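You operate a simulated robot arm through the tools that you are given. There is no shell and no other tool.

You run a simulated two-armed robot. Do the job below in one go: nothing can be reset, and whatever is moved stays where it is left.

## Task
Fill the tube at the filling tap to about its line; cap it.
Fine: its cap stands beside the tap, press it on by hand; leave the sled out.

It is judged by the outcome, as a careful person would: the job done as asked, and still so three seconds after it is handed in. It fails if anything else is knocked over, pushed out of place, dropped, spilled or broken. Lids that push on must go on centred and level and be pressed home; caps that screw on are set level and turned clockwise until they are tight.

## Robot
Two 7-joint arms with fingered hands on one trunk that stands fixed in place. Base frame: the origin is at the foot of the trunk, x ahead of it, y to its left, z up. Units: mm, rad, N and s.
The left shoulder is at [99, 128, 1086], the right one opposite. Payload 5 kg a hand.
Tool frame (each hand has its own): the origin (TCP) lies between the finger pads and is the grasp point; the fingertips stand 37 mm ahead of it; z points along the fingers, y is the line along which they close. Largest opening 124 mm; the body of the gripper starts 43 mm behind the TCP. The gripper is a hand of 3 fingers: y runs from the thumb to the fingers, the wrist lies at [-21, -116, -203] in the tool frame, and closing takes about 1.5 s.
Orientation is that of the tool frame in the base frame, as a unit quaternion [x, y, z, w]. With the fingers straight down and the wrist toward the robot, the tool's x, y and z point along [0, 1, 0], [1, 0, 0] and [0, 0, -1] of the base frame.

## Interface
- The arms move only by the tool apply_moves. It takes "left_commands", "right_commands" or both (then of equal length, played together; a hand with none holds still); each is a list of rows, each a list of 2 entries, a list of its own where there are three numbers: the shift along the base's x, y, z in cm, then the turn, a rotation vector about the base's x, y, z in rad. In form: [[[x, y, z], [wx, wy, wz]], ...]. A call has 1 to 20 rows; each row is the pose to reach, as a shift and turn from the pose commanded when the call began. "left_claw" and "right_claw" are, for a hand that has rows, the opening, from 0 (shut) to 1 (fully open), set as the call begins (left out, the last holds). Each row takes 0.2 s and may step no farther than 50 mm and 0.15 rad from the row before; otherwise, or with a gripper value out of range, the whole call is refused. A pose out of reach is approached as far as the arm can. The call stops where the force on the tool passes 40 N (or 10 N more than at its start, if that is more) or the arm is blocked; 0.2 s more then pass. The fingers move at their own pace (about 45 mm/s each) and stop on an object; they squeeze with about 32 N. The grip force told is the motor's: it shows also when the fingers shut on nothing. Time passes only in rows, and 0.2 s behind the last, so rows that repeat a pose let the fingers close. It gives the time, the measured TCP pose, the force on the tool (base axes), the opening and the grip force at its end, in the units of the frame above (readings bear some noise), with the torque about the TCP (base axes, N m) and any sound that the robot's microphone picked up.
- Cameras (640 x 400 px; columns grow to the right, rows downward): "scene" is now at [255, 46.9, 1287.8]; the picture's right is [0.52, -0.85, 0.00], its down [-0.13, -0.08, -0.99] and it looks along [0.84, 0.52, -0.15] (base axes); focal length 214 px, centre (320, 200). "left" rides on the left gripper at [-73, -104, -154] in its tool frame; the picture's right is [-0.83, -0.26, 0.49], its down [0.51, -0.72, 0.47] and it looks along [0.23, 0.64, 0.73] (tool axes); focal length 243 px, centre (320, 200). "right" rides on the right gripper at [72, -104, -154] in its tool frame; the picture's right is [-0.83, 0.26, -0.49], its down [-0.51, -0.72, 0.47] and it looks along [-0.23, 0.64, 0.73] (tool axes); focal length 243 px, centre (320, 200). There is no depth. A picture from a camera that has moved, and an enlarged one, comes with that camera's place and axes in the base frame and with its lens.
- get_image(camera): a new picture of that camera. The clock stands still meanwhile.
- move_column(by): slides the trunk up (or, below 0, down) by that many mm; the arms and the scene camera ride with it, the base frame stays. It gives what a move gives, with no picture.
- set_fingers(index, middle, thumb_bend, thumb_turn, hand): sets how far each is bent, from 0 (flat) to 100 (curled in); at 30 the hand is open as for a grip, at 70 the pads meet at the TCP. One left out holds its place. A second passes; each finger stops where it meets its share of the squeeze, and holds until it gets a number again. A gripper value or a shape takes the hand back. It gives what a move gives, with no picture; readings hold the bend of each and the force on the fingers (four entries, about 0 where the hand has none), thumb and palm. thumb_turn goes from beside the hand (0) to across from the fingers (100), as for a grip.
- set_grasp(shape, hand): the hand has 3 fingers and takes this shape, open, in about a second: jaw (thumb against the fingers, like two jaws); tri (thumb and two fingers); tip (a fingertip pinch); poke (one finger out to press); point (the index stretched); flat (the hand flat); cup (the hand cupped); fist (a fist). The gripper value then closes the fingers along that shape, each until it touches; the sizes above hold for jaw. It gives what a move gives, with no picture.
- turn_head(pan, tilt): turns the head with the scene camera to pan (to the left, within 1.396 rad either way) and tilt (down, from -0.506 to 1.204), counted from straight ahead of the robot. It gives what a move gives.
- close_up(camera, box): a new picture of the part [left, top, right, bottom] of that camera's present view, enlarged. The clock stands still meanwhile.
- close_job(): hands the job in; it is judged then, once.

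Nothing tells you positions but the pictures and the camera data. Unless the task says otherwise, let go and move clear before handing in.

The tools are called after "Request:" as a command line: name --argument value ..., lists and objects as JSON in quotes. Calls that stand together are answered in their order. apply_moves: Moves the arms, as the interface text tells. Its arguments: {"type":"object","properties":{"left_commands":{"type":"array","items":{"type":"array"}},"left_claw":{"type":"number"},"right_commands":{"type":"array","items":{"type":"array"}},"right_claw":{"type":"number"}},"required":[]} The other tools are called the same way: move_column (by) slides the trunk up or down; set_grasp (shape, hand) gives the hand a shape; set_fingers (index, middle, thumb_bend, thumb_turn, hand) moves the fingers one by one; turn_head (pan, tilt) turns the head that bears the scene camera; get_image (camera) takes a picture; close_up (camera, box) takes an enlarged picture of a part of a camera's view; close_job () hands the job in.

At the start:

```text
time: 0.0
left_tool_pos: [378.1, 547.7, 1291.0]
left_ee_rot: [0.707, 0.707, 0.0, 0.0]
left_wrist_force: [-0.5, -0.5, -0.3]
left_wrist_torque: [0.04, 0.02, -0.03]
left_width: 123.5
left_grip_force: 0.1
left_shape: jaw
left_bend: [30.0, 30.0, 30.0, 98.0]
left_finger forces: [0.1, 0.0, 0.0, 0.0, 0.0, 0.0]
right_tool_pos: [507.6, 20.0, 1287.0]
right_ee_rot: [0.707, 0.707, 0.0, 0.0]
right_wrist_force: [-1.1, -0.1, -1.2]
right_wrist_torque: [-0.02, 0.01, -0.02]
right_width: 123.7
right_grip_force: 0.1
right_shape: jaw
right_bend: [30.0, 30.0, 30.0, 98.0]
right_finger forces: [0.0, 0.0, 0.0, 0.1, 0.0, 0.0]
trunk travel left (down, up): [-275.0, 288.0]
head pan, tilt: [0.552, 0.154]
```

scene: 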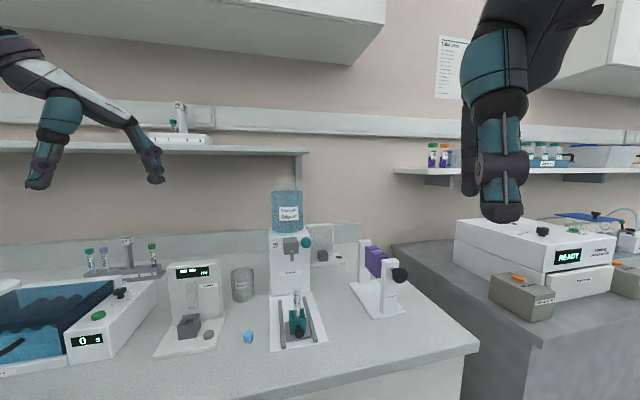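
right: 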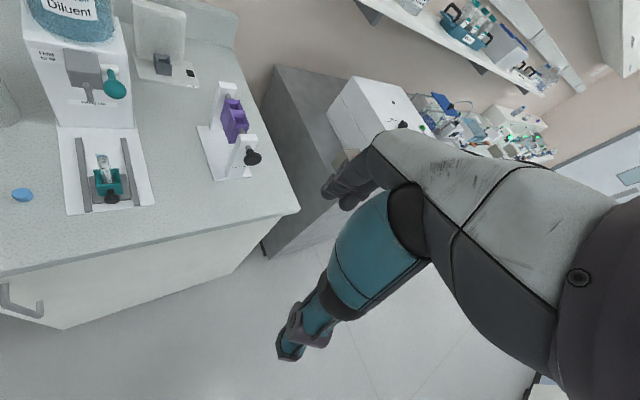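
left: 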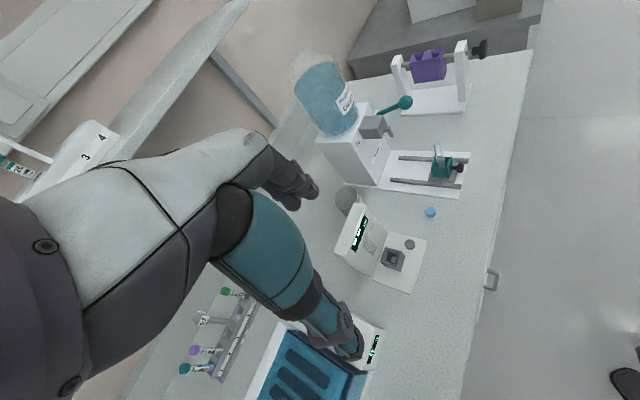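

I see a diluent bottle on a dispenser with a grey tap and teal lever, and in front of it a sled on rails that carries the tube. A blue cap stands to the left of it. I'll look closer before moving.

Request:
close_up --camera "scene" --box '[220, 180, 350, 360]'

Request:
close_up --camera "scene" --box '[260, 280, 340, 350]'

Request:
close_up --camera "right" --box '[0, 20, 180, 220]'

Request:
close_up --camera "left" --box '[280, 40, 500, 240]'

```text
2.22 times, centred on (285, 270) of scene
camera zoom: at [255.0, 46.9, 1287.8], right [0.52, -0.85, 0.0], down [-0.13, -0.08, -0.99], along [0.84, 0.52, -0.15], focal length 477 px, centre (398, 44)
```

zoom: 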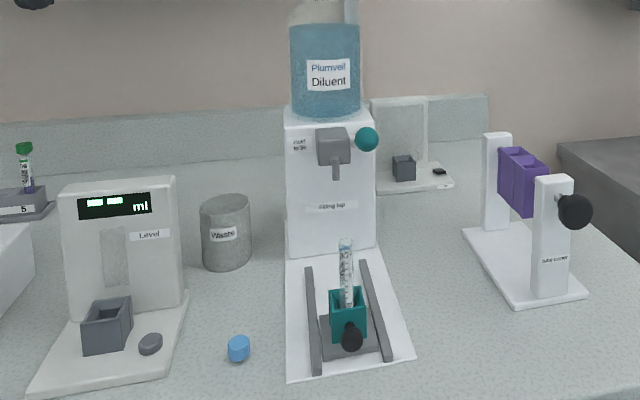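

```text
5.71 times, centred on (300, 315) of scene
camera zoom: at [255.0, 46.9, 1287.8], right [0.52, -0.85, 0.0], down [-0.13, -0.08, -0.99], along [0.84, 0.52, -0.15], focal length 1226 px, centre (434, -457)
```

zoom: 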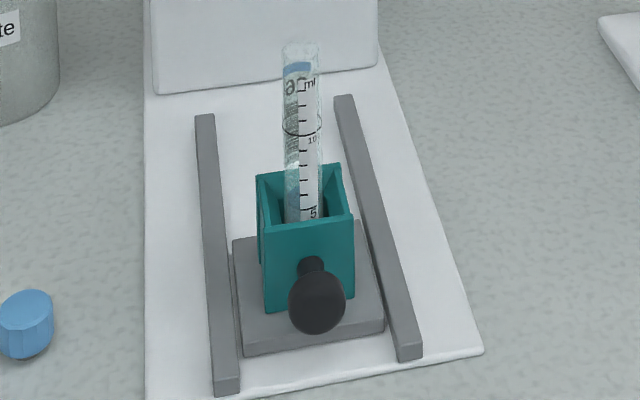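

```text
2.00 times, centred on (90, 120) of right
camera zoom: at [403.2, 94.1, 1439.2], right [0.26, -0.83, 0.49], down [-0.72, -0.51, -0.47], along [0.64, -0.23, -0.73], focal length 485 px, centre (780, 360)
```

zoom: 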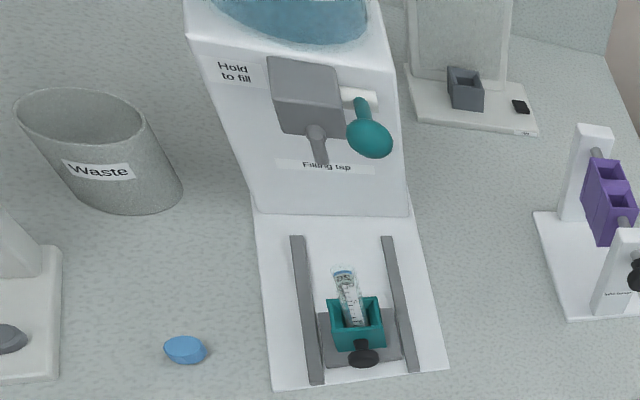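

```text
2.00 times, centred on (390, 140) of left
camera zoom: at [273.2, 476.0, 1444.4], right [-0.26, -0.83, -0.49], down [-0.72, 0.51, -0.47], along [0.64, 0.23, -0.73], focal length 485 px, centre (180, 320)
```

zoom: 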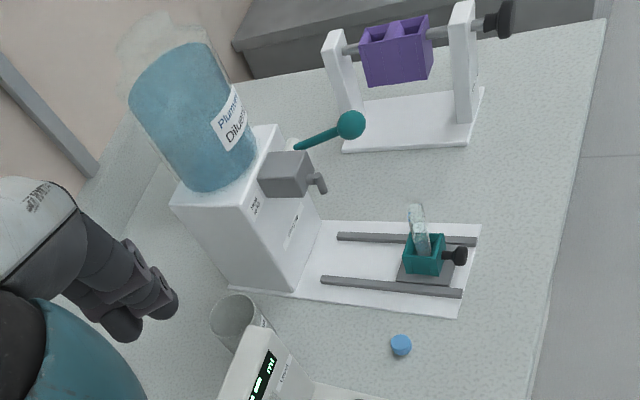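

The dispenser faces out at about 45°. From the pictures I take the tube mouth to be near (613, 330, 1014), the sled knob near (588, 305, 929) and the nozzle near (674, 395, 1048). The lever ball should be near (673, 348, 1104) and the cap near (536, 411, 911). I'll zoom in on the details.

Request:
close_up --camera "scene" --box '[284, 284, 316, 310]'

Request:
close_up --camera "scene" --box '[268, 228, 318, 268]'

Request:
close_up --camera "scene" --box '[234, 322, 264, 350]'

Request:
close_up --camera "left" --box '[350, 80, 480, 220]'

Request:
close_up --camera "right" --box '[50, 40, 160, 215]'

```text
15.38 times, centred on (300, 297) of scene
camera zoom: at [255.0, 46.9, 1287.8], right [0.52, -0.85, 0.0], down [-0.13, -0.08, -0.99], along [0.84, 0.52, -0.15], focal length 3300 px, centre (628, -1292)
```

zoom: 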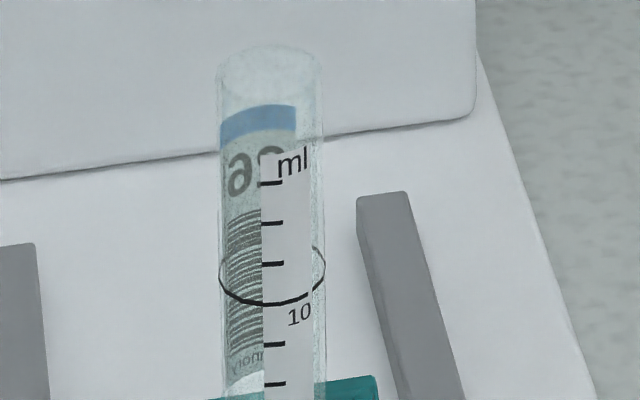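

```text
10.00 times, centred on (293, 248) of scene
camera zoom: at [255.0, 46.9, 1287.8], right [0.52, -0.85, 0.0], down [-0.13, -0.08, -0.99], along [0.84, 0.52, -0.15], focal length 2145 px, centre (590, -280)
```

zoom: 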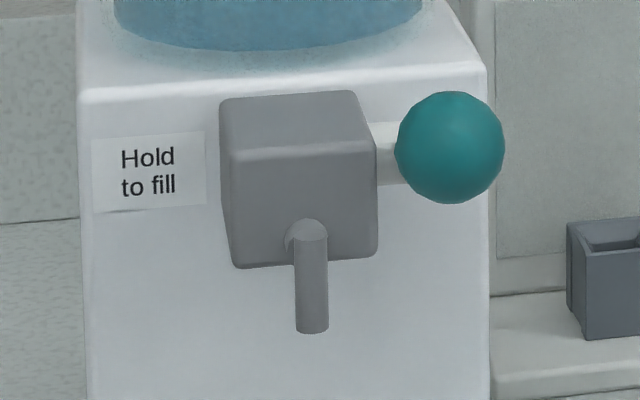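

```text
14.29 times, centred on (249, 336) of scene
camera zoom: at [255.0, 46.9, 1287.8], right [0.52, -0.85, 0.0], down [-0.13, -0.08, -0.99], along [0.84, 0.52, -0.15], focal length 3064 px, centre (1334, -1743)
```

zoom: 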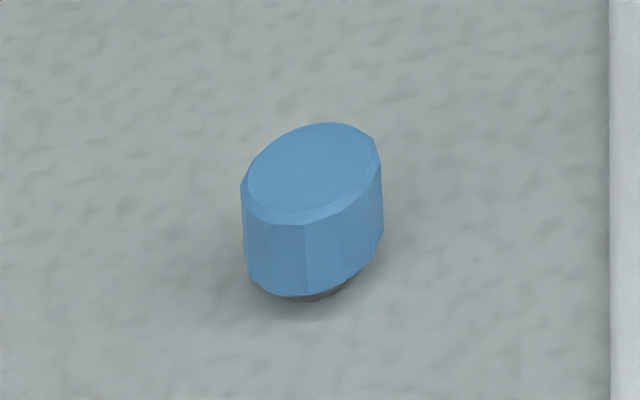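

```text
2.86 times, centred on (415, 150) of left
camera zoom: at [273.2, 476.0, 1444.4], right [-0.26, -0.83, -0.49], down [-0.72, 0.51, -0.47], along [0.64, 0.23, -0.73], focal length 693 px, centre (49, 343)
```

zoom: 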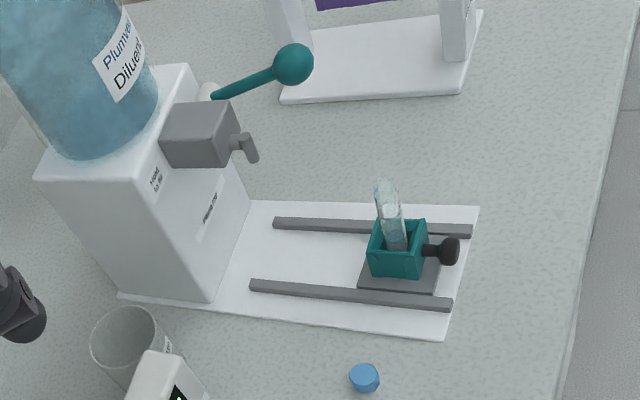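

```text
2.29 times, centred on (105, 128) of right
camera zoom: at [403.2, 94.1, 1439.2], right [0.26, -0.83, 0.49], down [-0.72, -0.51, -0.47], along [0.64, -0.23, -0.73], focal length 555 px, centre (811, 366)
```

zoom: 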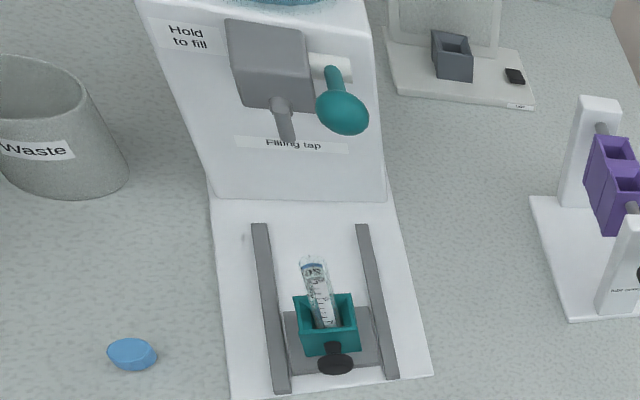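

The line on the tube is a ring just above the "10" mark. The lever is a side handle that says "Hold to fill". I'll bring the left hand over the sled, yawed so that it closes across the rails, and set a narrow opening.

Request:
apply_moves --left_commands '[[[2, -3, -1], [0, 0, -0.1]], [[4, -6, -3], [0, 0, -0.2]], [[6, -9, -5], [0, 0, -0.3]], [[8, -12, -7], [0, 0, -0.4]], [[10, -15, -9], [0, 0, -0.5]], [[12, -18, -11], [0, 0, -0.6]], [[14, -21, -12.5], [0, 0, -0.7]], [[16.2, -24.8, -14.1], [0, 0, -0.775]], [[16.2, -24.8, -14.1], [0, 0, -0.775]]]' --left_claw 0.3

```text
time: 2.0
left_tool_pos: [539.6, 301.5, 1151.1]
left_ee_rot: [0.922, 0.388, 0.001, 0.0]
left_wrist_force: [-0.6, 1.3, 0.6]
left_wrist_torque: [-0.01, -0.05, 0.01]
left_width: 37.6
left_grip_force: 0.1
left_shape: jaw
left_bend: [74.0, 54.0, 73.0, 100.0]
left_finger forces: [0.1, 0.0, 0.0, 0.0, 0.1, 0.0]
right_tool_pos: [507.0, 21.4, 1287.6]
right_ee_rot: [0.708, 0.707, 0.0, 0.0]
right_wrist_force: [0.1, 0.2, 0.0]
right_wrist_torque: [0.0, -0.05, -0.02]
right_width: 123.7
right_grip_force: 0.0
right_shape: jaw
right_bend: [30.0, 30.0, 30.0, 98.0]
right_finger forces: [0.0, 0.0, 0.0, 0.0, 0.0, 0.0]
trunk travel left (down, up): [-275.0, 288.0]
head pan, tilt: [0.552, 0.154]
```

The arm reached the spot. I'll look at the hand and the sled from here.

Request:
get_image --camera "left"

Request:
get_image --camera "scene"

```text
taken
camera left: at [413.5, 322.4, 1304.7], right [-0.77, -0.41, -0.49], down [-0.16, 0.87, -0.47], along [0.62, -0.28, -0.73], focal length 243 px, centre (320, 200)
```

left: 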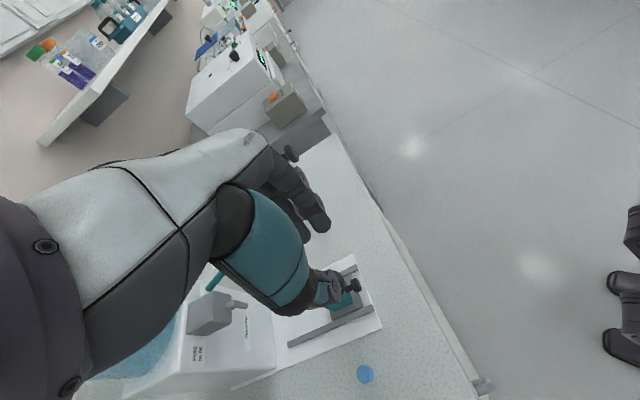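

```text
taken
camera scene: at [253.9, 48.0, 1288.0], right [0.52, -0.85, 0.0], down [-0.13, -0.08, -0.99], along [0.84, 0.52, -0.15], focal length 214 px, centre (320, 200)
```

scene: 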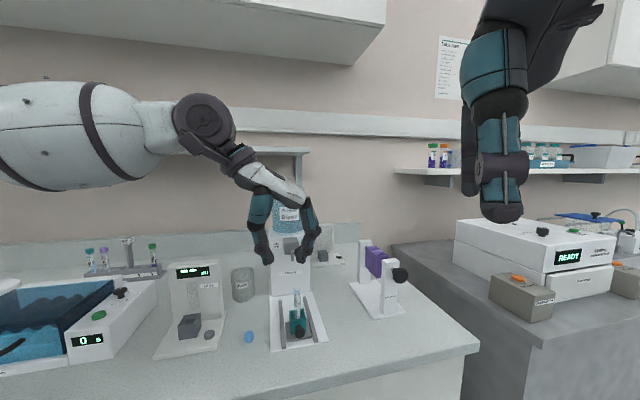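

I'll zoom in on the left hand to see how its fingers lie.

Request:
close_up --camera "scene" --box '[220, 160, 340, 280]'

Request:
close_up --camera "left" --box '[200, 130, 400, 390]'

```text
3.33 times, centred on (280, 220) of scene
camera zoom: at [253.9, 48.0, 1288.0], right [0.52, -0.85, 0.0], down [-0.13, -0.08, -0.99], along [0.84, 0.52, -0.15], focal length 715 px, centre (453, 133)
```

zoom: 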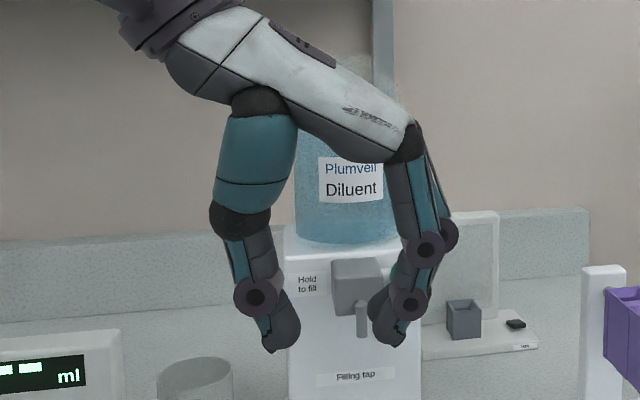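

```text
1.54 times, centred on (300, 260) of left
camera zoom: at [413.5, 322.4, 1304.7], right [-0.77, -0.41, -0.49], down [-0.16, 0.87, -0.47], along [0.62, -0.28, -0.73], focal length 373 px, centre (351, 108)
```

zoom: 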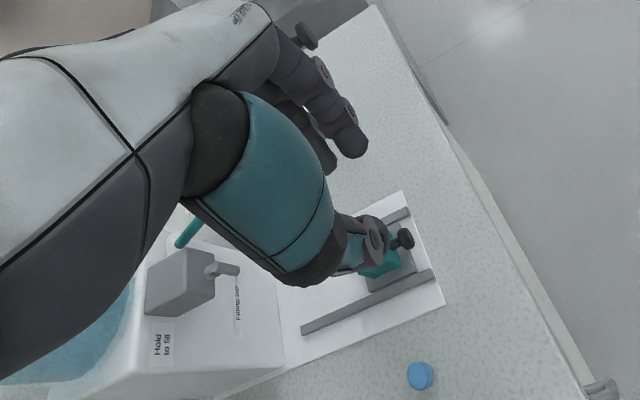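

The hand makes a tall C: the thumb is on one side, two fingers on the other, and the palm sits about 100 mm above the tips. I'll tilt it so the fingers point down and inward, which keeps the palm away from the tap, and hover above the sled knob.

Request:
apply_moves --left_commands '[[[0.7, -0.1, -1], [0.086, -0.084, 0]], [[1.4, -0.3, -2.5], [0.171, -0.168, 0]], [[2.2, -0.4, -4.5], [0.257, -0.252, 0]], [[2.9, -0.6, -6.5], [0.343, -0.336, 0]], [[3.6, -0.7, -9], [0.428, -0.42, 0]], [[3.6, -0.7, -9], [0.428, -0.42, 0]]]'

Request:
get_image --camera "left"

Request:
close_up --camera "scene" --box '[220, 200, 360, 350]'

```text
time: 3.4
left_tool_pos: [575.2, 293.2, 1061.0]
left_ee_rot: [0.88, 0.37, 0.275, -0.114]
left_wrist_force: [0.2, -0.6, -0.1]
left_wrist_torque: [-0.01, 0.0, 0.02]
left_width: 37.4
left_grip_force: 0.1
left_shape: jaw
left_bend: [74.0, 54.0, 73.0, 100.0]
left_finger forces: [0.1, 0.0, 0.0, 0.1, 0.1, 0.1]
right_tool_pos: [508.4, 21.4, 1287.2]
right_ee_rot: [0.707, 0.707, 0.0, 0.0]
right_wrist_force: [0.4, 0.3, 0.0]
right_wrist_torque: [0.0, 0.02, 0.02]
right_width: 123.5
right_grip_force: 0.1
right_shape: jaw
right_bend: [30.0, 30.0, 30.0, 98.0]
right_finger forces: [0.0, 0.0, 0.1, 0.0, 0.0, 0.0]
trunk travel left (down, up): [-275.0, 288.0]
head pan, tilt: [0.552, 0.154]
```

```text
taken
camera left: at [398.4, 261.9, 1146.3], right [-0.47, -0.11, -0.88], down [-0.04, 0.99, -0.1], along [0.88, -0.02, -0.47], focal length 243 px, centre (320, 200)
```

left: 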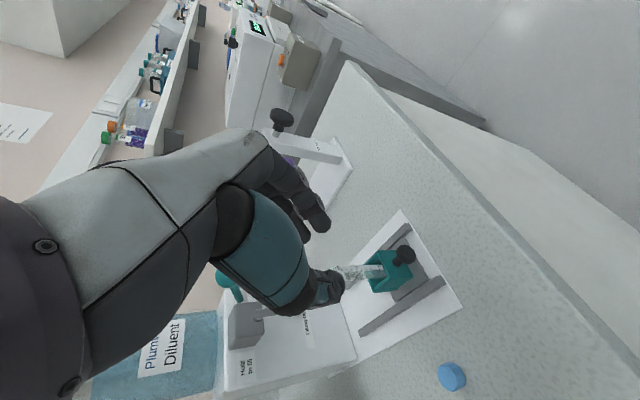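

```text
2.67 times, centred on (290, 275) of scene
camera zoom: at [254.7, 47.1, 1287.8], right [0.52, -0.85, 0.0], down [-0.13, -0.08, -0.99], along [0.84, 0.52, -0.15], focal length 572 px, centre (400, 0)
```

zoom: 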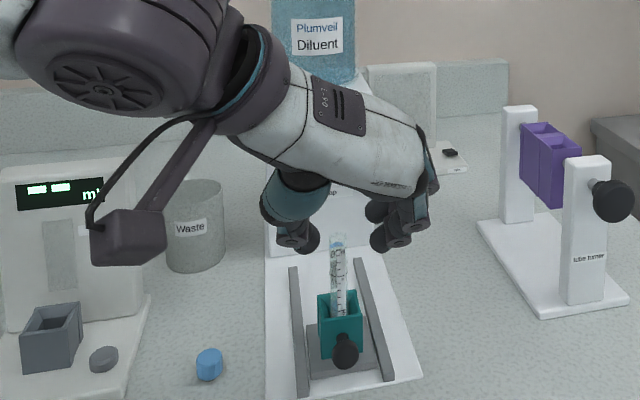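

I'll zoom in to see where the two fingers sit relative to the grasp centre.

Request:
close_up --camera "left" --box '[240, 140, 440, 320]'

Request:
close_up --camera "scene" --box '[270, 240, 340, 345]'

Request:
get_image --camera "right"

```text
2.22 times, centred on (340, 230) of left
camera zoom: at [398.4, 261.9, 1146.3], right [-0.47, -0.11, -0.88], down [-0.04, 0.99, -0.1], along [0.88, -0.02, -0.47], focal length 539 px, centre (276, 133)
```

zoom: 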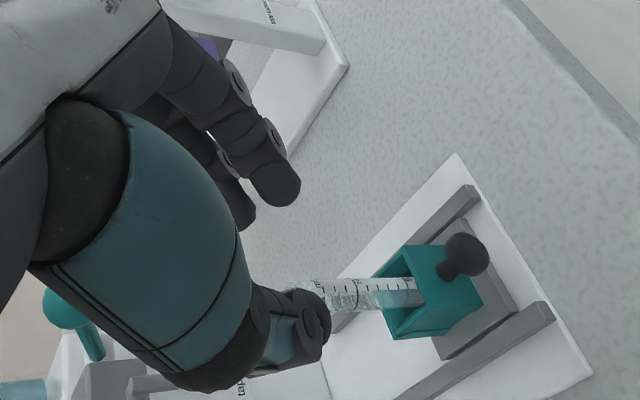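

```text
3.81 times, centred on (305, 292) of scene
camera zoom: at [254.7, 47.1, 1287.8], right [0.52, -0.85, 0.0], down [-0.13, -0.08, -0.99], along [0.84, 0.52, -0.15], focal length 817 px, centre (377, -152)
```

zoom: 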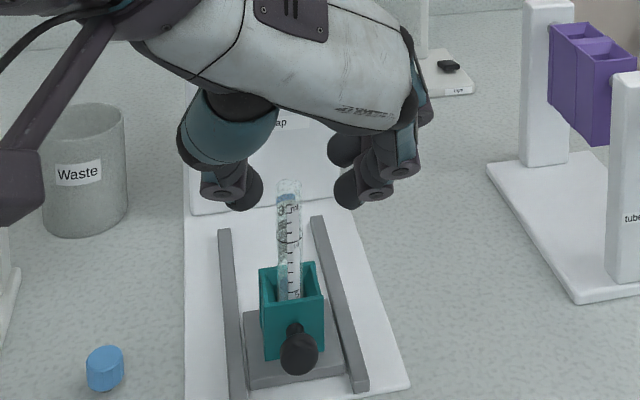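

```text
taken
camera right: at [402.9, 94.3, 1439.3], right [0.26, -0.83, 0.49], down [-0.72, -0.51, -0.47], along [0.64, -0.23, -0.73], focal length 243 px, centre (320, 200)
```

right: 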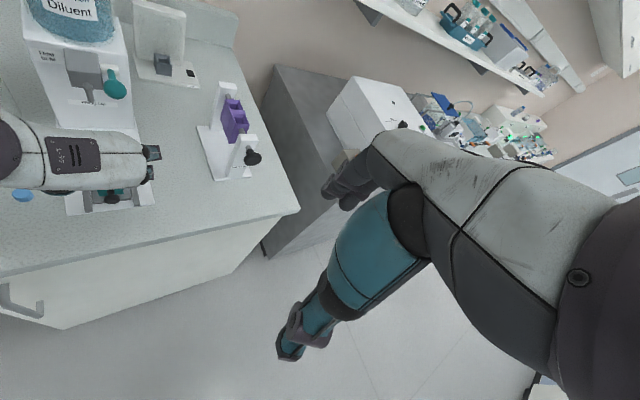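

The inner (middle) finger would hit the tube holder when the hand closes. I'll switch to the fingertip pinch shape so that only the thumb and index take the knob.

Request:
set_grasp --shape "tip" --hand "left"

Request:
close_up --camera "scene" --box '[220, 200, 360, 350]'

Request:
close_up --camera "left" --box '[200, 140, 440, 320]'

```text
time: 4.3
left_tool_pos: [576.6, 292.3, 1061.2]
left_ee_rot: [0.88, 0.371, 0.274, -0.114]
left_wrist_force: [-0.2, -0.3, -0.7]
left_wrist_torque: [-0.04, -0.03, -0.02]
left_width: 123.6
left_grip_force: 0.0
left_shape: tip
left_bend: [30.0, 98.0, 30.0, 98.0]
left_finger forces: [0.0, 0.1, 0.0, 0.0, 0.0, 0.0]
right_tool_pos: [507.8, 20.1, 1286.8]
right_ee_rot: [0.707, 0.707, 0.0, 0.0]
right_wrist_force: [-0.1, 0.8, 0.1]
right_wrist_torque: [-0.01, 0.0, 0.02]
right_width: 123.6
right_grip_force: 0.0
right_shape: jaw
right_bend: [30.0, 30.0, 30.0, 98.0]
right_finger forces: [0.1, 0.1, 0.1, 0.0, 0.0, 0.0]
trunk travel left (down, up): [-275.0, 288.0]
head pan, tilt: [0.552, 0.154]
```

```text
2.67 times, centred on (290, 275) of scene
camera zoom: at [255.1, 46.9, 1287.8], right [0.52, -0.85, 0.0], down [-0.13, -0.08, -0.99], along [0.84, 0.52, -0.15], focal length 572 px, centre (400, 0)
```

zoom: 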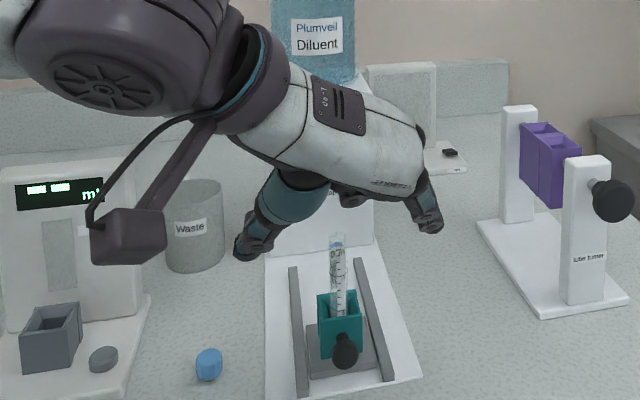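

```text
2.22 times, centred on (320, 230) of left
camera zoom: at [398.8, 261.8, 1146.6], right [-0.47, -0.11, -0.88], down [-0.04, 0.99, -0.1], along [0.88, -0.02, -0.47], focal length 539 px, centre (320, 133)
```

zoom: 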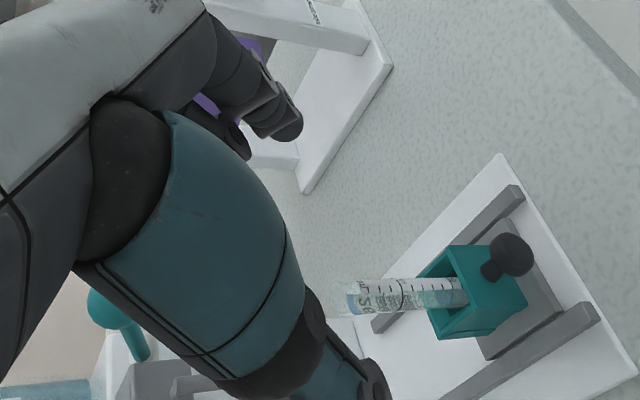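

The middle finger is now curled away. I'll close to a small opening before going down.

Request:
apply_moves --left_commands '[[[0, 0, 0], [0, 0, 0]], [[0, 0, -0.5], [0, 0, 0]], [[0, 0, -1], [0, 0, 0]], [[0, 0, -1], [0, 0, 0]], [[0, 0, -1], [0, 0, 0]]]' --left_claw 0.33

Request:
close_up --camera "scene" --box '[270, 240, 340, 345]'

Request:
close_up --camera "left" --box '[240, 140, 440, 320]'

```text
time: 5.5
left_tool_pos: [575.9, 291.6, 1049.6]
left_ee_rot: [0.88, 0.371, 0.273, -0.113]
left_wrist_force: [0.0, -0.9, -0.4]
left_wrist_torque: [0.0, 0.01, 0.01]
left_width: 41.3
left_grip_force: 0.1
left_shape: tip
left_bend: [73.0, 98.0, 73.0, 100.0]
left_finger forces: [0.1, 0.1, 0.1, 0.1, 0.0, 0.0]
right_tool_pos: [508.1, 20.8, 1287.5]
right_ee_rot: [0.707, 0.707, 0.0, 0.0]
right_wrist_force: [0.3, 1.3, -0.6]
right_wrist_torque: [0.03, 0.01, -0.02]
right_width: 123.7
right_grip_force: 0.0
right_shape: jaw
right_bend: [30.0, 30.0, 30.0, 98.0]
right_finger forces: [0.1, 0.0, 0.1, 0.1, 0.0, 0.1]
trunk travel left (down, up): [-275.0, 288.0]
head pan, tilt: [0.552, 0.154]
```

```text
3.81 times, centred on (305, 292) of scene
camera zoom: at [255.0, 47.0, 1287.8], right [0.52, -0.85, 0.0], down [-0.13, -0.08, -0.99], along [0.84, 0.52, -0.15], focal length 817 px, centre (377, -152)
```

zoom: 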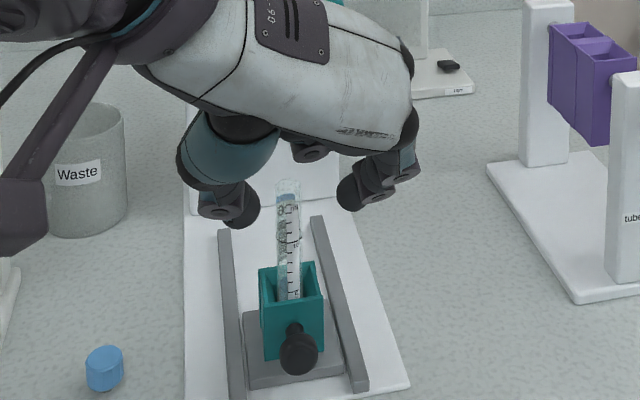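

```text
2.22 times, centred on (340, 230) of left
camera zoom: at [399.1, 261.6, 1136.3], right [-0.47, -0.11, -0.88], down [-0.04, 0.99, -0.1], along [0.88, -0.02, -0.47], focal length 539 px, centre (276, 133)
```

zoom: 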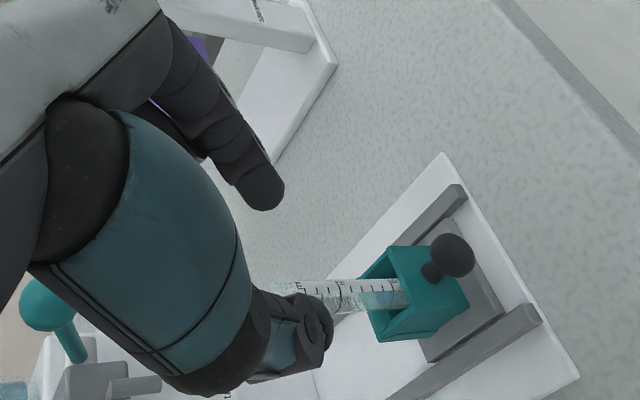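

The fingertips line up over the knob as predicted. I'll go down around it.

Request:
apply_moves --left_commands '[[[0, 0, -2.5], [0, 0, 0]], [[0, 0, -5], [0, 0, 0]], [[0, 0, -7], [0, 0, 0]], [[0, 0, -8.2], [0, 0, 0]], [[0, 0, -9], [0, 0, 0]], [[0, 0, -9.4], [0, 0, 0]]]'

Request:
close_up --camera "scene" --box '[250, 270, 350, 360]'

Request:
close_up --camera "left" --box '[240, 140, 440, 320]'

```text
time: 6.9
left_tool_pos: [588.5, 294.3, 958.0]
left_ee_rot: [0.881, 0.37, 0.272, -0.115]
left_wrist_force: [-0.2, -0.1, 0.0]
left_wrist_torque: [0.02, -0.02, 0.03]
left_width: 41.5
left_grip_force: 0.0
left_shape: tip
left_bend: [73.0, 98.0, 73.0, 100.0]
left_finger forces: [0.0, 0.1, 0.1, 0.1, 0.1, 0.0]
left hand out of reach, approached as far as the arm can: row 3, 4, 5, 6
right_tool_pos: [508.8, 21.0, 1286.9]
right_ee_rot: [0.707, 0.708, -0.001, 0.0]
right_wrist_force: [-1.2, -0.2, -0.4]
right_wrist_torque: [-0.02, 0.03, 0.0]
right_width: 123.7
right_grip_force: 0.1
right_shape: jaw
right_bend: [30.0, 30.0, 30.0, 98.0]
right_finger forces: [0.0, 0.0, 0.0, 0.0, 0.0, 0.0]
trunk travel left (down, up): [-275.0, 288.0]
head pan, tilt: [0.552, 0.154]
```

```text
4.44 times, centred on (300, 315) of scene
camera zoom: at [255.2, 47.0, 1287.8], right [0.52, -0.85, 0.0], down [-0.13, -0.08, -0.99], along [0.84, 0.52, -0.15], focal length 953 px, centre (409, -311)
```

zoom: 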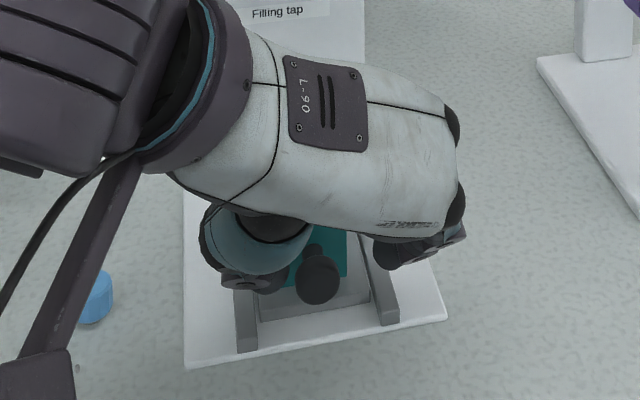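

```text
2.22 times, centred on (340, 230) of left
camera zoom: at [411.0, 263.7, 1043.9], right [-0.47, -0.11, -0.87], down [-0.04, 0.99, -0.1], along [0.88, -0.02, -0.47], focal length 539 px, centre (276, 133)
```

zoom: 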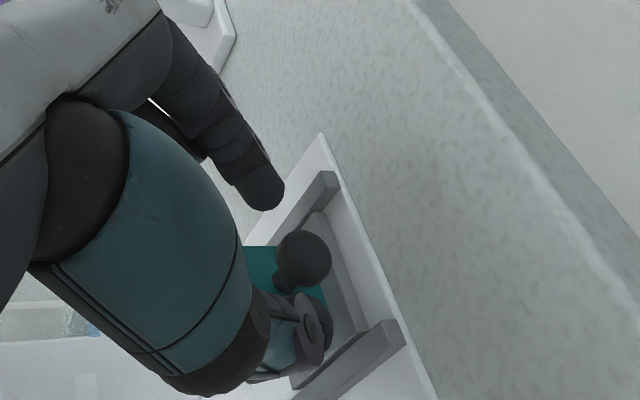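

The fully tilted pose is just out of the arm's reach, because the wrist comes too close to the shoulder. I'll back up and use less tilt.

Request:
apply_moves --left_commands '[[[0, 0, 3], [0, 0, 0]], [[0, 0, 6], [0, 0, 0]], [[0, 0, 9], [0, 0, 0]], [[0, 0, 9], [-0.089, 0.0875, 0]], [[0, 0, 9], [-0.178, 0.175, 0]], [[0, 0, 9], [-0.178, 0.175, 0]]]'

Request:
close_up --camera "scene" --box '[220, 200, 360, 350]'

```text
time: 8.3
left_tool_pos: [586.9, 295.3, 1048.3]
left_ee_rot: [0.907, 0.382, 0.162, -0.068]
left_wrist_force: [-1.4, -0.2, 1.0]
left_wrist_torque: [0.03, 0.0, 0.04]
left_width: 41.5
left_grip_force: 0.1
left_shape: tip
left_bend: [73.0, 98.0, 73.0, 100.0]
left_finger forces: [0.0, 0.0, 0.0, 0.1, 0.0, 0.0]
right_tool_pos: [507.5, 19.7, 1287.8]
right_ee_rot: [0.706, 0.708, 0.0, -0.001]
right_wrist_force: [0.1, -0.9, 0.5]
right_wrist_torque: [0.0, -0.05, -0.04]
right_width: 123.4
right_grip_force: 0.1
right_shape: jaw
right_bend: [30.0, 30.0, 30.0, 98.0]
right_finger forces: [0.0, 0.0, 0.1, 0.0, 0.0, 0.1]
trunk travel left (down, up): [-275.0, 288.0]
head pan, tilt: [0.552, 0.154]
```

```text
2.67 times, centred on (290, 275) of scene
camera zoom: at [254.5, 46.3, 1287.9], right [0.52, -0.85, 0.0], down [-0.13, -0.08, -0.99], along [0.84, 0.52, -0.15], focal length 572 px, centre (400, 0)
```

zoom: 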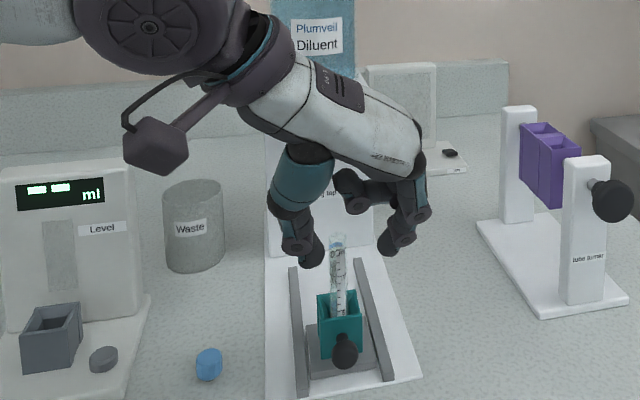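

The tilt is now about 20° and the tube is undisturbed. I'll come down over the knob again.

Request:
apply_moves --left_commands '[[[-0.65, 0.25, 0], [0, 0, 0]], [[-0.65, 0.25, -2.5], [0, 0, 0]], [[-0.65, 0.25, -5], [0, 0, 0]], [[-0.65, 0.25, -7], [0, 0, 0]], [[-0.65, 0.25, -8.2], [0, 0, 0]], [[-0.65, 0.25, -8.9], [0, 0, 0]]]'

Request:
close_up --camera "scene" --box '[250, 270, 350, 360]'

Request:
close_up --camera "left" --box '[240, 140, 440, 320]'

```text
time: 9.7
left_tool_pos: [580.4, 298.1, 957.9]
left_ee_rot: [0.908, 0.382, 0.161, -0.067]
left_wrist_force: [-0.2, -0.6, -0.5]
left_wrist_torque: [0.01, -0.02, 0.03]
left_width: 41.7
left_grip_force: 0.1
left_shape: tip
left_bend: [73.0, 98.0, 73.0, 100.0]
left_finger forces: [0.0, 0.0, 0.1, 0.0, 0.0, 0.0]
right_tool_pos: [508.7, 20.3, 1286.6]
right_ee_rot: [0.706, 0.708, -0.001, 0.0]
right_wrist_force: [-0.3, -0.7, -0.1]
right_wrist_torque: [0.01, 0.0, 0.01]
right_width: 123.5
right_grip_force: 0.1
right_shape: jaw
right_bend: [30.0, 30.0, 30.0, 98.0]
right_finger forces: [0.0, 0.0, 0.1, 0.0, 0.0, 0.1]
trunk travel left (down, up): [-275.0, 288.0]
head pan, tilt: [0.552, 0.154]
```

```text
4.44 times, centred on (300, 315) of scene
camera zoom: at [255.0, 47.1, 1287.8], right [0.52, -0.85, 0.0], down [-0.13, -0.08, -0.99], along [0.84, 0.52, -0.15], focal length 953 px, centre (409, -311)
```

zoom: 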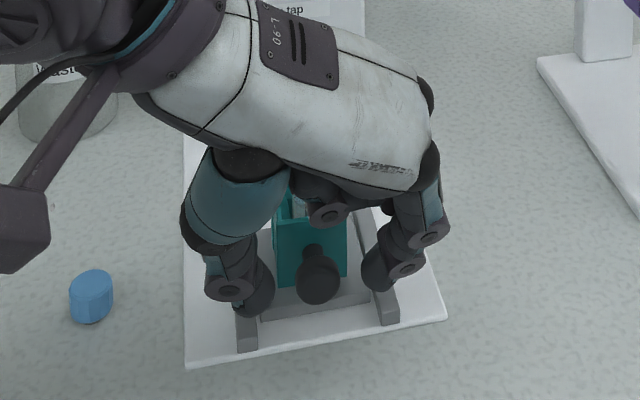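

```text
2.22 times, centred on (340, 230) of left
camera zoom: at [421.4, 285.6, 1077.5], right [-0.61, -0.25, -0.75], down [-0.07, 0.96, -0.27], along [0.79, -0.11, -0.61], focal length 539 px, centre (276, 133)
```

zoom: 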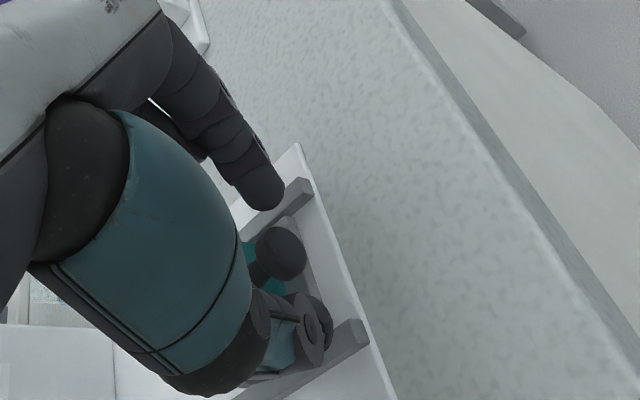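

The thumb and index straddle the knob evenly. I'll close on it.

Request:
apply_moves --left_commands '[[[0, 0, 0], [0, 0, 0]], [[0, 0, 0], [0, 0, 0]], [[0, 0, 0], [0, 0, 0]], [[0, 0, 0], [0, 0, 0]], [[0, 0, 0], [0, 0, 0]], [[0, 0, 0], [0, 0, 0]]]' --left_claw 0.0

Request:
close_up --camera "scene" --box '[250, 270, 350, 360]'

Request:
close_up --camera "right" --box '[0, 60, 180, 230]'

```text
time: 11.1
left_tool_pos: [581.0, 299.4, 957.9]
left_ee_rot: [0.907, 0.382, 0.161, -0.068]
left_wrist_force: [-1.2, -0.9, -1.0]
left_wrist_torque: [-0.04, -0.03, 0.06]
left_width: 14.2
left_grip_force: 32.0
left_shape: tip
left_bend: [71.0, 100.0, 74.0, 100.0]
left_finger forces: [26.9, 0.0, 0.0, 0.1, 26.8, 0.0]
right_tool_pos: [508.2, 20.4, 1286.7]
right_ee_rot: [0.707, 0.708, 0.0, 0.001]
right_wrist_force: [-0.6, -0.1, -0.4]
right_wrist_torque: [0.04, 0.0, -0.01]
right_width: 123.5
right_grip_force: 0.1
right_shape: jaw
right_bend: [30.0, 30.0, 30.0, 98.0]
right_finger forces: [0.0, 0.1, 0.1, 0.0, 0.0, 0.1]
trunk travel left (down, up): [-275.0, 288.0]
head pan, tilt: [0.552, 0.154]
```

```text
4.44 times, centred on (300, 315) of scene
camera zoom: at [255.1, 46.9, 1287.8], right [0.52, -0.85, 0.0], down [-0.13, -0.08, -0.99], along [0.84, 0.52, -0.15], focal length 953 px, centre (409, -311)
```

zoom: 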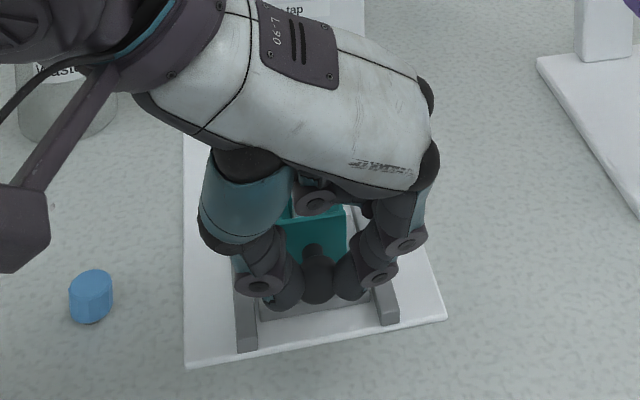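

```text
2.35 times, centred on (90, 145) of right
camera zoom: at [403.3, 94.1, 1439.2], right [0.26, -0.83, 0.49], down [-0.72, -0.51, -0.47], along [0.64, -0.23, -0.73], focal length 571 px, centre (861, 329)
```

zoom: 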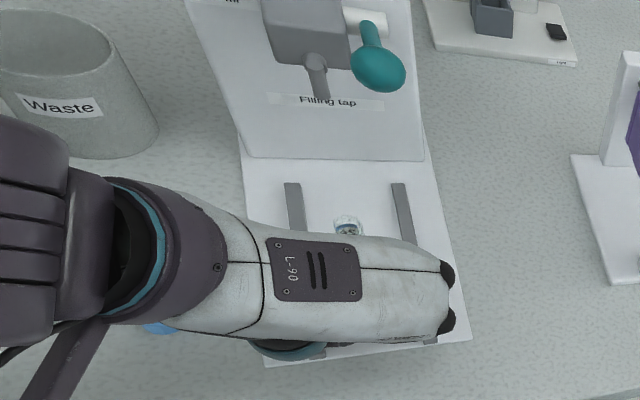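

The knob is held firmly. I'll slide the sled inward along the rails, about 80 mm to begin with.

Request:
apply_moves --left_commands '[[[0.7, 0.72, 0], [0, 0, 0]], [[1.4, 1.44, 0], [0, 0, 0]], [[2.1, 2.16, 0], [0, 0, 0]], [[2.8, 2.88, 0], [0, 0, 0]], [[3.5, 3.6, 0], [0, 0, 0]], [[4.2, 4.32, 0], [0, 0, 0]], [[4.9, 5.04, 0], [0, 0, 0]], [[5.5, 5.66, 0], [0, 0, 0]]]'

Request:
close_up --camera "scene" --box '[230, 200, 360, 350]'

Request:
close_up --camera "right" --box '[0, 60, 180, 230]'

Request:
get_image --camera "left"

```text
time: 12.9
left_tool_pos: [636.1, 355.9, 957.1]
left_ee_rot: [0.908, 0.382, 0.16, -0.068]
left_wrist_force: [7.0, -6.3, 1.6]
left_wrist_torque: [-0.26, -0.26, -0.05]
left_width: 13.7
left_grip_force: 32.6
left_shape: tip
left_bend: [71.0, 100.0, 74.0, 100.0]
left_finger forces: [34.7, 0.1, 0.0, 0.1, 24.3, 0.1]
right_tool_pos: [509.5, 19.8, 1286.5]
right_ee_rot: [0.706, 0.708, 0.001, 0.001]
right_wrist_force: [0.1, 0.4, -0.1]
right_wrist_torque: [-0.02, 0.02, 0.03]
right_width: 123.6
right_grip_force: 0.2
right_shape: jaw
right_bend: [30.0, 30.0, 30.0, 98.0]
right_finger forces: [0.0, 0.1, 0.0, 0.1, 0.1, 0.0]
trunk travel left (down, up): [-275.0, 288.0]
head pan, tilt: [0.552, 0.154]
```

```text
2.67 times, centred on (295, 275) of scene
camera zoom: at [255.7, 46.2, 1287.7], right [0.52, -0.85, 0.0], down [-0.13, -0.08, -0.99], along [0.84, 0.52, -0.15], focal length 572 px, centre (387, 0)
```

zoom: 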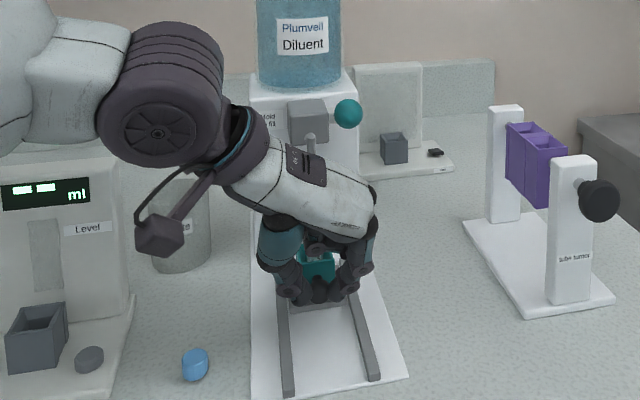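

```text
2.35 times, centred on (90, 145) of right
camera zoom: at [404.1, 93.2, 1439.0], right [0.26, -0.83, 0.49], down [-0.72, -0.51, -0.47], along [0.64, -0.23, -0.73], focal length 571 px, centre (861, 329)
```

zoom: 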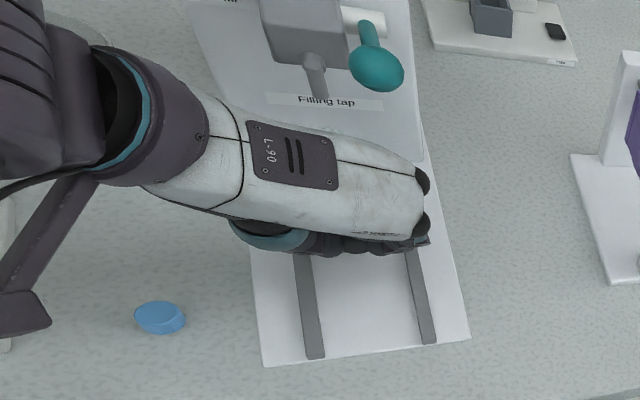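

```text
taken
camera left: at [477.0, 342.9, 1077.4], right [-0.61, -0.25, -0.75], down [-0.07, 0.96, -0.27], along [0.79, -0.11, -0.61], focal length 243 px, centre (320, 200)
```

left: 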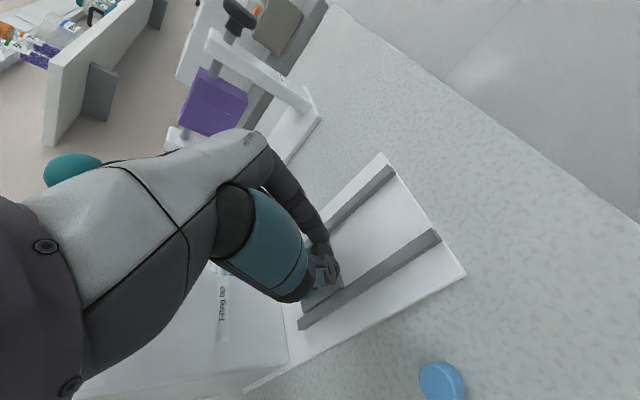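

The slight sideways force says the rails run at exactly 45°, so I'll correct for that while going further in.

Request:
apply_moves --left_commands '[[[0.15, 0.0, 0], [0, 0, 0]], [[0.35, 0.18, 0], [0, 0, 0]], [[0.55, 0.38, 0], [0, 0, 0]], [[0.65, 0.48, 0], [0, 0, 0]]]'

Request:
close_up --camera "scene" --box '[250, 220, 340, 320]'

Request:
close_up --camera "right" --box '[0, 60, 180, 230]'

```text
time: 13.9
left_tool_pos: [642.0, 359.7, 957.7]
left_ee_rot: [0.908, 0.382, 0.161, -0.067]
left_wrist_force: [-1.1, 2.3, 1.0]
left_wrist_torque: [0.02, -0.02, 0.12]
left_width: 14.0
left_grip_force: 32.0
left_shape: tip
left_bend: [71.0, 100.0, 74.0, 100.0]
left_finger forces: [27.9, 0.0, 0.1, 0.0, 30.3, 0.1]
right_tool_pos: [507.2, 20.8, 1287.2]
right_ee_rot: [0.707, 0.708, 0.0, 0.0]
right_wrist_force: [0.2, -0.3, 0.7]
right_wrist_torque: [0.0, -0.01, 0.0]
right_width: 123.7
right_grip_force: 0.1
right_shape: jaw
right_bend: [30.0, 30.0, 30.0, 98.0]
right_finger forces: [0.0, 0.0, 0.0, 0.0, 0.0, 0.0]
trunk travel left (down, up): [-275.0, 288.0]
head pan, tilt: [0.552, 0.154]
```

```text
4.00 times, centred on (295, 270) of scene
camera zoom: at [254.7, 47.2, 1287.8], right [0.52, -0.85, 0.0], down [-0.13, -0.08, -0.99], along [0.84, 0.52, -0.15], focal length 858 px, centre (420, -80)
```

zoom: 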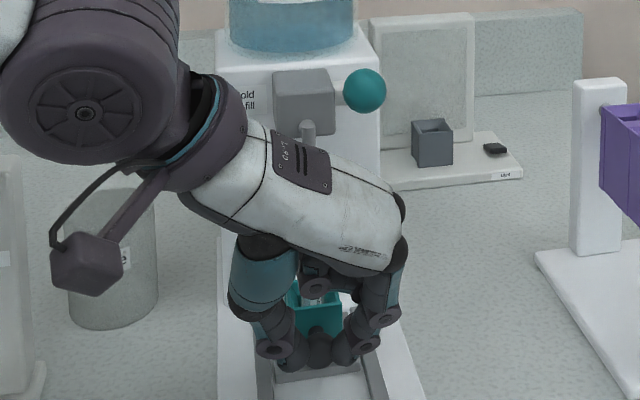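

```text
2.35 times, centred on (90, 145) of right
camera zoom: at [402.9, 94.4, 1439.3], right [0.26, -0.83, 0.49], down [-0.72, -0.51, -0.47], along [0.64, -0.23, -0.73], focal length 571 px, centre (861, 329)
```

zoom: 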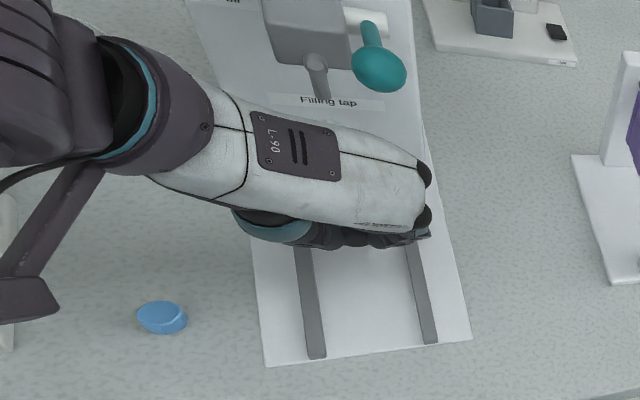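

It's at about 87 mm of travel. I'll inch further and feel for a stop.

Request:
apply_moves --left_commands '[[[0.1, 0.1, 0], [0, 0, 0]], [[0.2, 0.2, 0], [0, 0, 0]], [[0.25, 0.25, 0], [0, 0, 0]]]'

```text
time: 14.7
left_tool_pos: [644.3, 361.8, 957.9]
left_ee_rot: [0.908, 0.382, 0.16, -0.067]
left_wrist_force: [-5.3, 1.0, -2.4]
left_wrist_torque: [-0.06, 0.11, 0.05]
left_width: 13.8
left_grip_force: 32.1
left_shape: tip
left_bend: [71.0, 100.0, 74.0, 100.0]
left_finger forces: [27.6, 0.1, 0.0, 0.0, 31.1, 0.0]
right_tool_pos: [507.7, 20.2, 1286.1]
right_ee_rot: [0.707, 0.707, 0.001, 0.0]
right_wrist_force: [0.3, -0.3, -0.4]
right_wrist_torque: [0.0, -0.01, 0.02]
right_width: 123.6
right_grip_force: 0.1
right_shape: jaw
right_bend: [30.0, 30.0, 30.0, 98.0]
right_finger forces: [0.0, 0.0, 0.0, 0.0, 0.0, 0.0]
trunk travel left (down, up): [-275.0, 288.0]
head pan, tilt: [0.552, 0.154]
```

Request:
apply_moves --left_commands '[[[0.1, 0.1, 0], [0, 0, 0]], [[0.2, 0.2, 0], [0, 0, 0]]]'

Request:
close_up --camera "scene" --box '[250, 220, 340, 320]'

```text
time: 15.3
left_tool_pos: [646.4, 363.6, 958.1]
left_ee_rot: [0.908, 0.381, 0.161, -0.068]
left_wrist_force: [-12.1, -9.4, -6.7]
left_wrist_torque: [-0.32, 0.38, -0.04]
left_width: 13.8
left_grip_force: 32.2
left_shape: tip
left_bend: [71.0, 100.0, 74.0, 100.0]
left_finger forces: [30.6, 0.1, 0.0, 0.0, 31.4, 0.0]
right_tool_pos: [506.7, 19.7, 1288.3]
right_ee_rot: [0.707, 0.707, 0.0, 0.001]
right_wrist_force: [0.4, -0.2, -0.2]
right_wrist_torque: [0.01, 0.02, 0.02]
right_width: 123.6
right_grip_force: 0.1
right_shape: jaw
right_bend: [30.0, 30.0, 30.0, 98.0]
right_finger forces: [0.0, 0.0, 0.1, 0.1, 0.0, 0.0]
trunk travel left (down, up): [-275.0, 288.0]
head pan, tilt: [0.552, 0.154]
```

```text
4.00 times, centred on (295, 270) of scene
camera zoom: at [253.9, 46.0, 1288.0], right [0.52, -0.85, 0.0], down [-0.13, -0.08, -0.99], along [0.84, 0.52, -0.15], focal length 858 px, centre (420, -80)
```

zoom: 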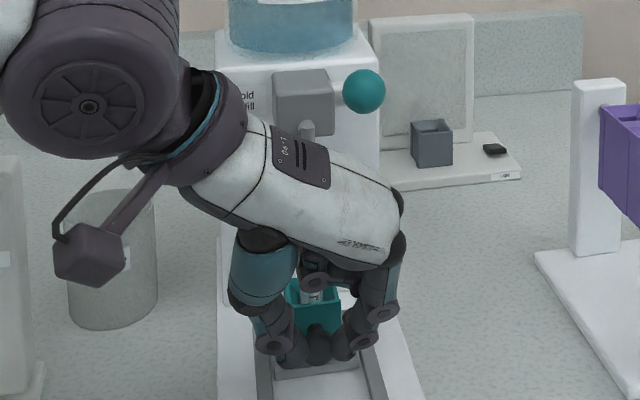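

I feel about 15 N of end stop, so the sled is fully in. I'll ease off, open the pinch and slide the hand straight back outward.

Request:
apply_moves --left_commands '[[[-0.15, -0.15, 0], [0, 0, 0]], [[-0.15, -0.15, 0], [0, 0, 0]]]'

Request:
apply_moves --left_commands '[[[0, 0, 0], [0, 0, 0]], [[0, 0, 0], [0, 0, 0]], [[0, 0, 0], [0, 0, 0]], [[0, 0, 0], [0, 0, 0]]]' --left_claw 0.33

Request:
close_up --camera "scene" --box '[250, 220, 340, 320]'

```text
time: 15.9
left_tool_pos: [645.4, 363.2, 958.5]
left_ee_rot: [0.908, 0.382, 0.161, -0.068]
left_wrist_force: [-7.7, -4.9, -5.9]
left_wrist_torque: [-0.19, 0.26, 0.03]
left_width: 13.7
left_grip_force: 31.8
left_shape: tip
left_bend: [71.0, 100.0, 74.0, 100.0]
left_finger forces: [28.9, 0.0, 0.1, 0.1, 30.6, 0.1]
right_tool_pos: [507.7, 20.5, 1287.3]
right_ee_rot: [0.707, 0.707, 0.0, 0.0]
right_wrist_force: [0.3, 0.2, 0.0]
right_wrist_torque: [-0.01, 0.0, -0.01]
right_width: 123.7
right_grip_force: 0.1
right_shape: jaw
right_bend: [30.0, 30.0, 30.0, 98.0]
right_finger forces: [0.0, 0.0, 0.1, 0.0, 0.0, 0.1]
trunk travel left (down, up): [-275.0, 288.0]
head pan, tilt: [0.552, 0.154]
```

```text
time: 16.9
left_tool_pos: [646.1, 362.6, 958.9]
left_ee_rot: [0.908, 0.381, 0.16, -0.067]
left_wrist_force: [0.9, -0.9, -0.3]
left_wrist_torque: [-0.01, 0.03, 0.04]
left_width: 40.4
left_grip_force: 0.1
left_shape: tip
left_bend: [73.0, 98.0, 73.0, 100.0]
left_finger forces: [0.0, 0.1, 0.0, 0.0, 0.1, 0.0]
right_tool_pos: [507.8, 21.1, 1286.7]
right_ee_rot: [0.707, 0.708, 0.0, 0.0]
right_wrist_force: [0.0, -1.0, 0.1]
right_wrist_torque: [-0.01, -0.01, 0.0]
right_width: 123.5
right_grip_force: 0.2
right_shape: jaw
right_bend: [30.0, 30.0, 30.0, 98.0]
right_finger forces: [0.0, 0.0, 0.1, 0.1, 0.0, 0.0]
trunk travel left (down, up): [-275.0, 288.0]
head pan, tilt: [0.552, 0.154]
```

```text
4.00 times, centred on (295, 270) of scene
camera zoom: at [255.0, 47.0, 1287.8], right [0.52, -0.85, 0.0], down [-0.13, -0.08, -0.99], along [0.84, 0.52, -0.15], focal length 858 px, centre (420, -80)
```

zoom: 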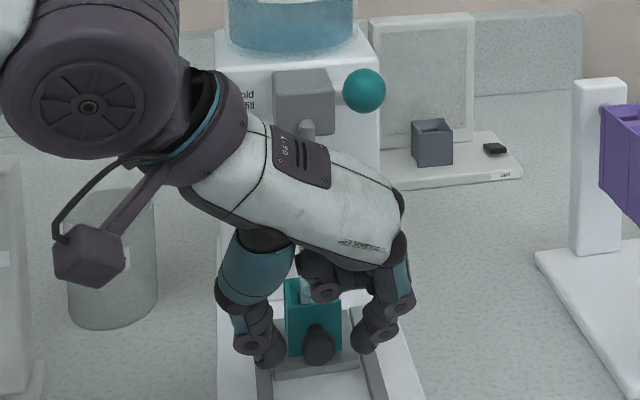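

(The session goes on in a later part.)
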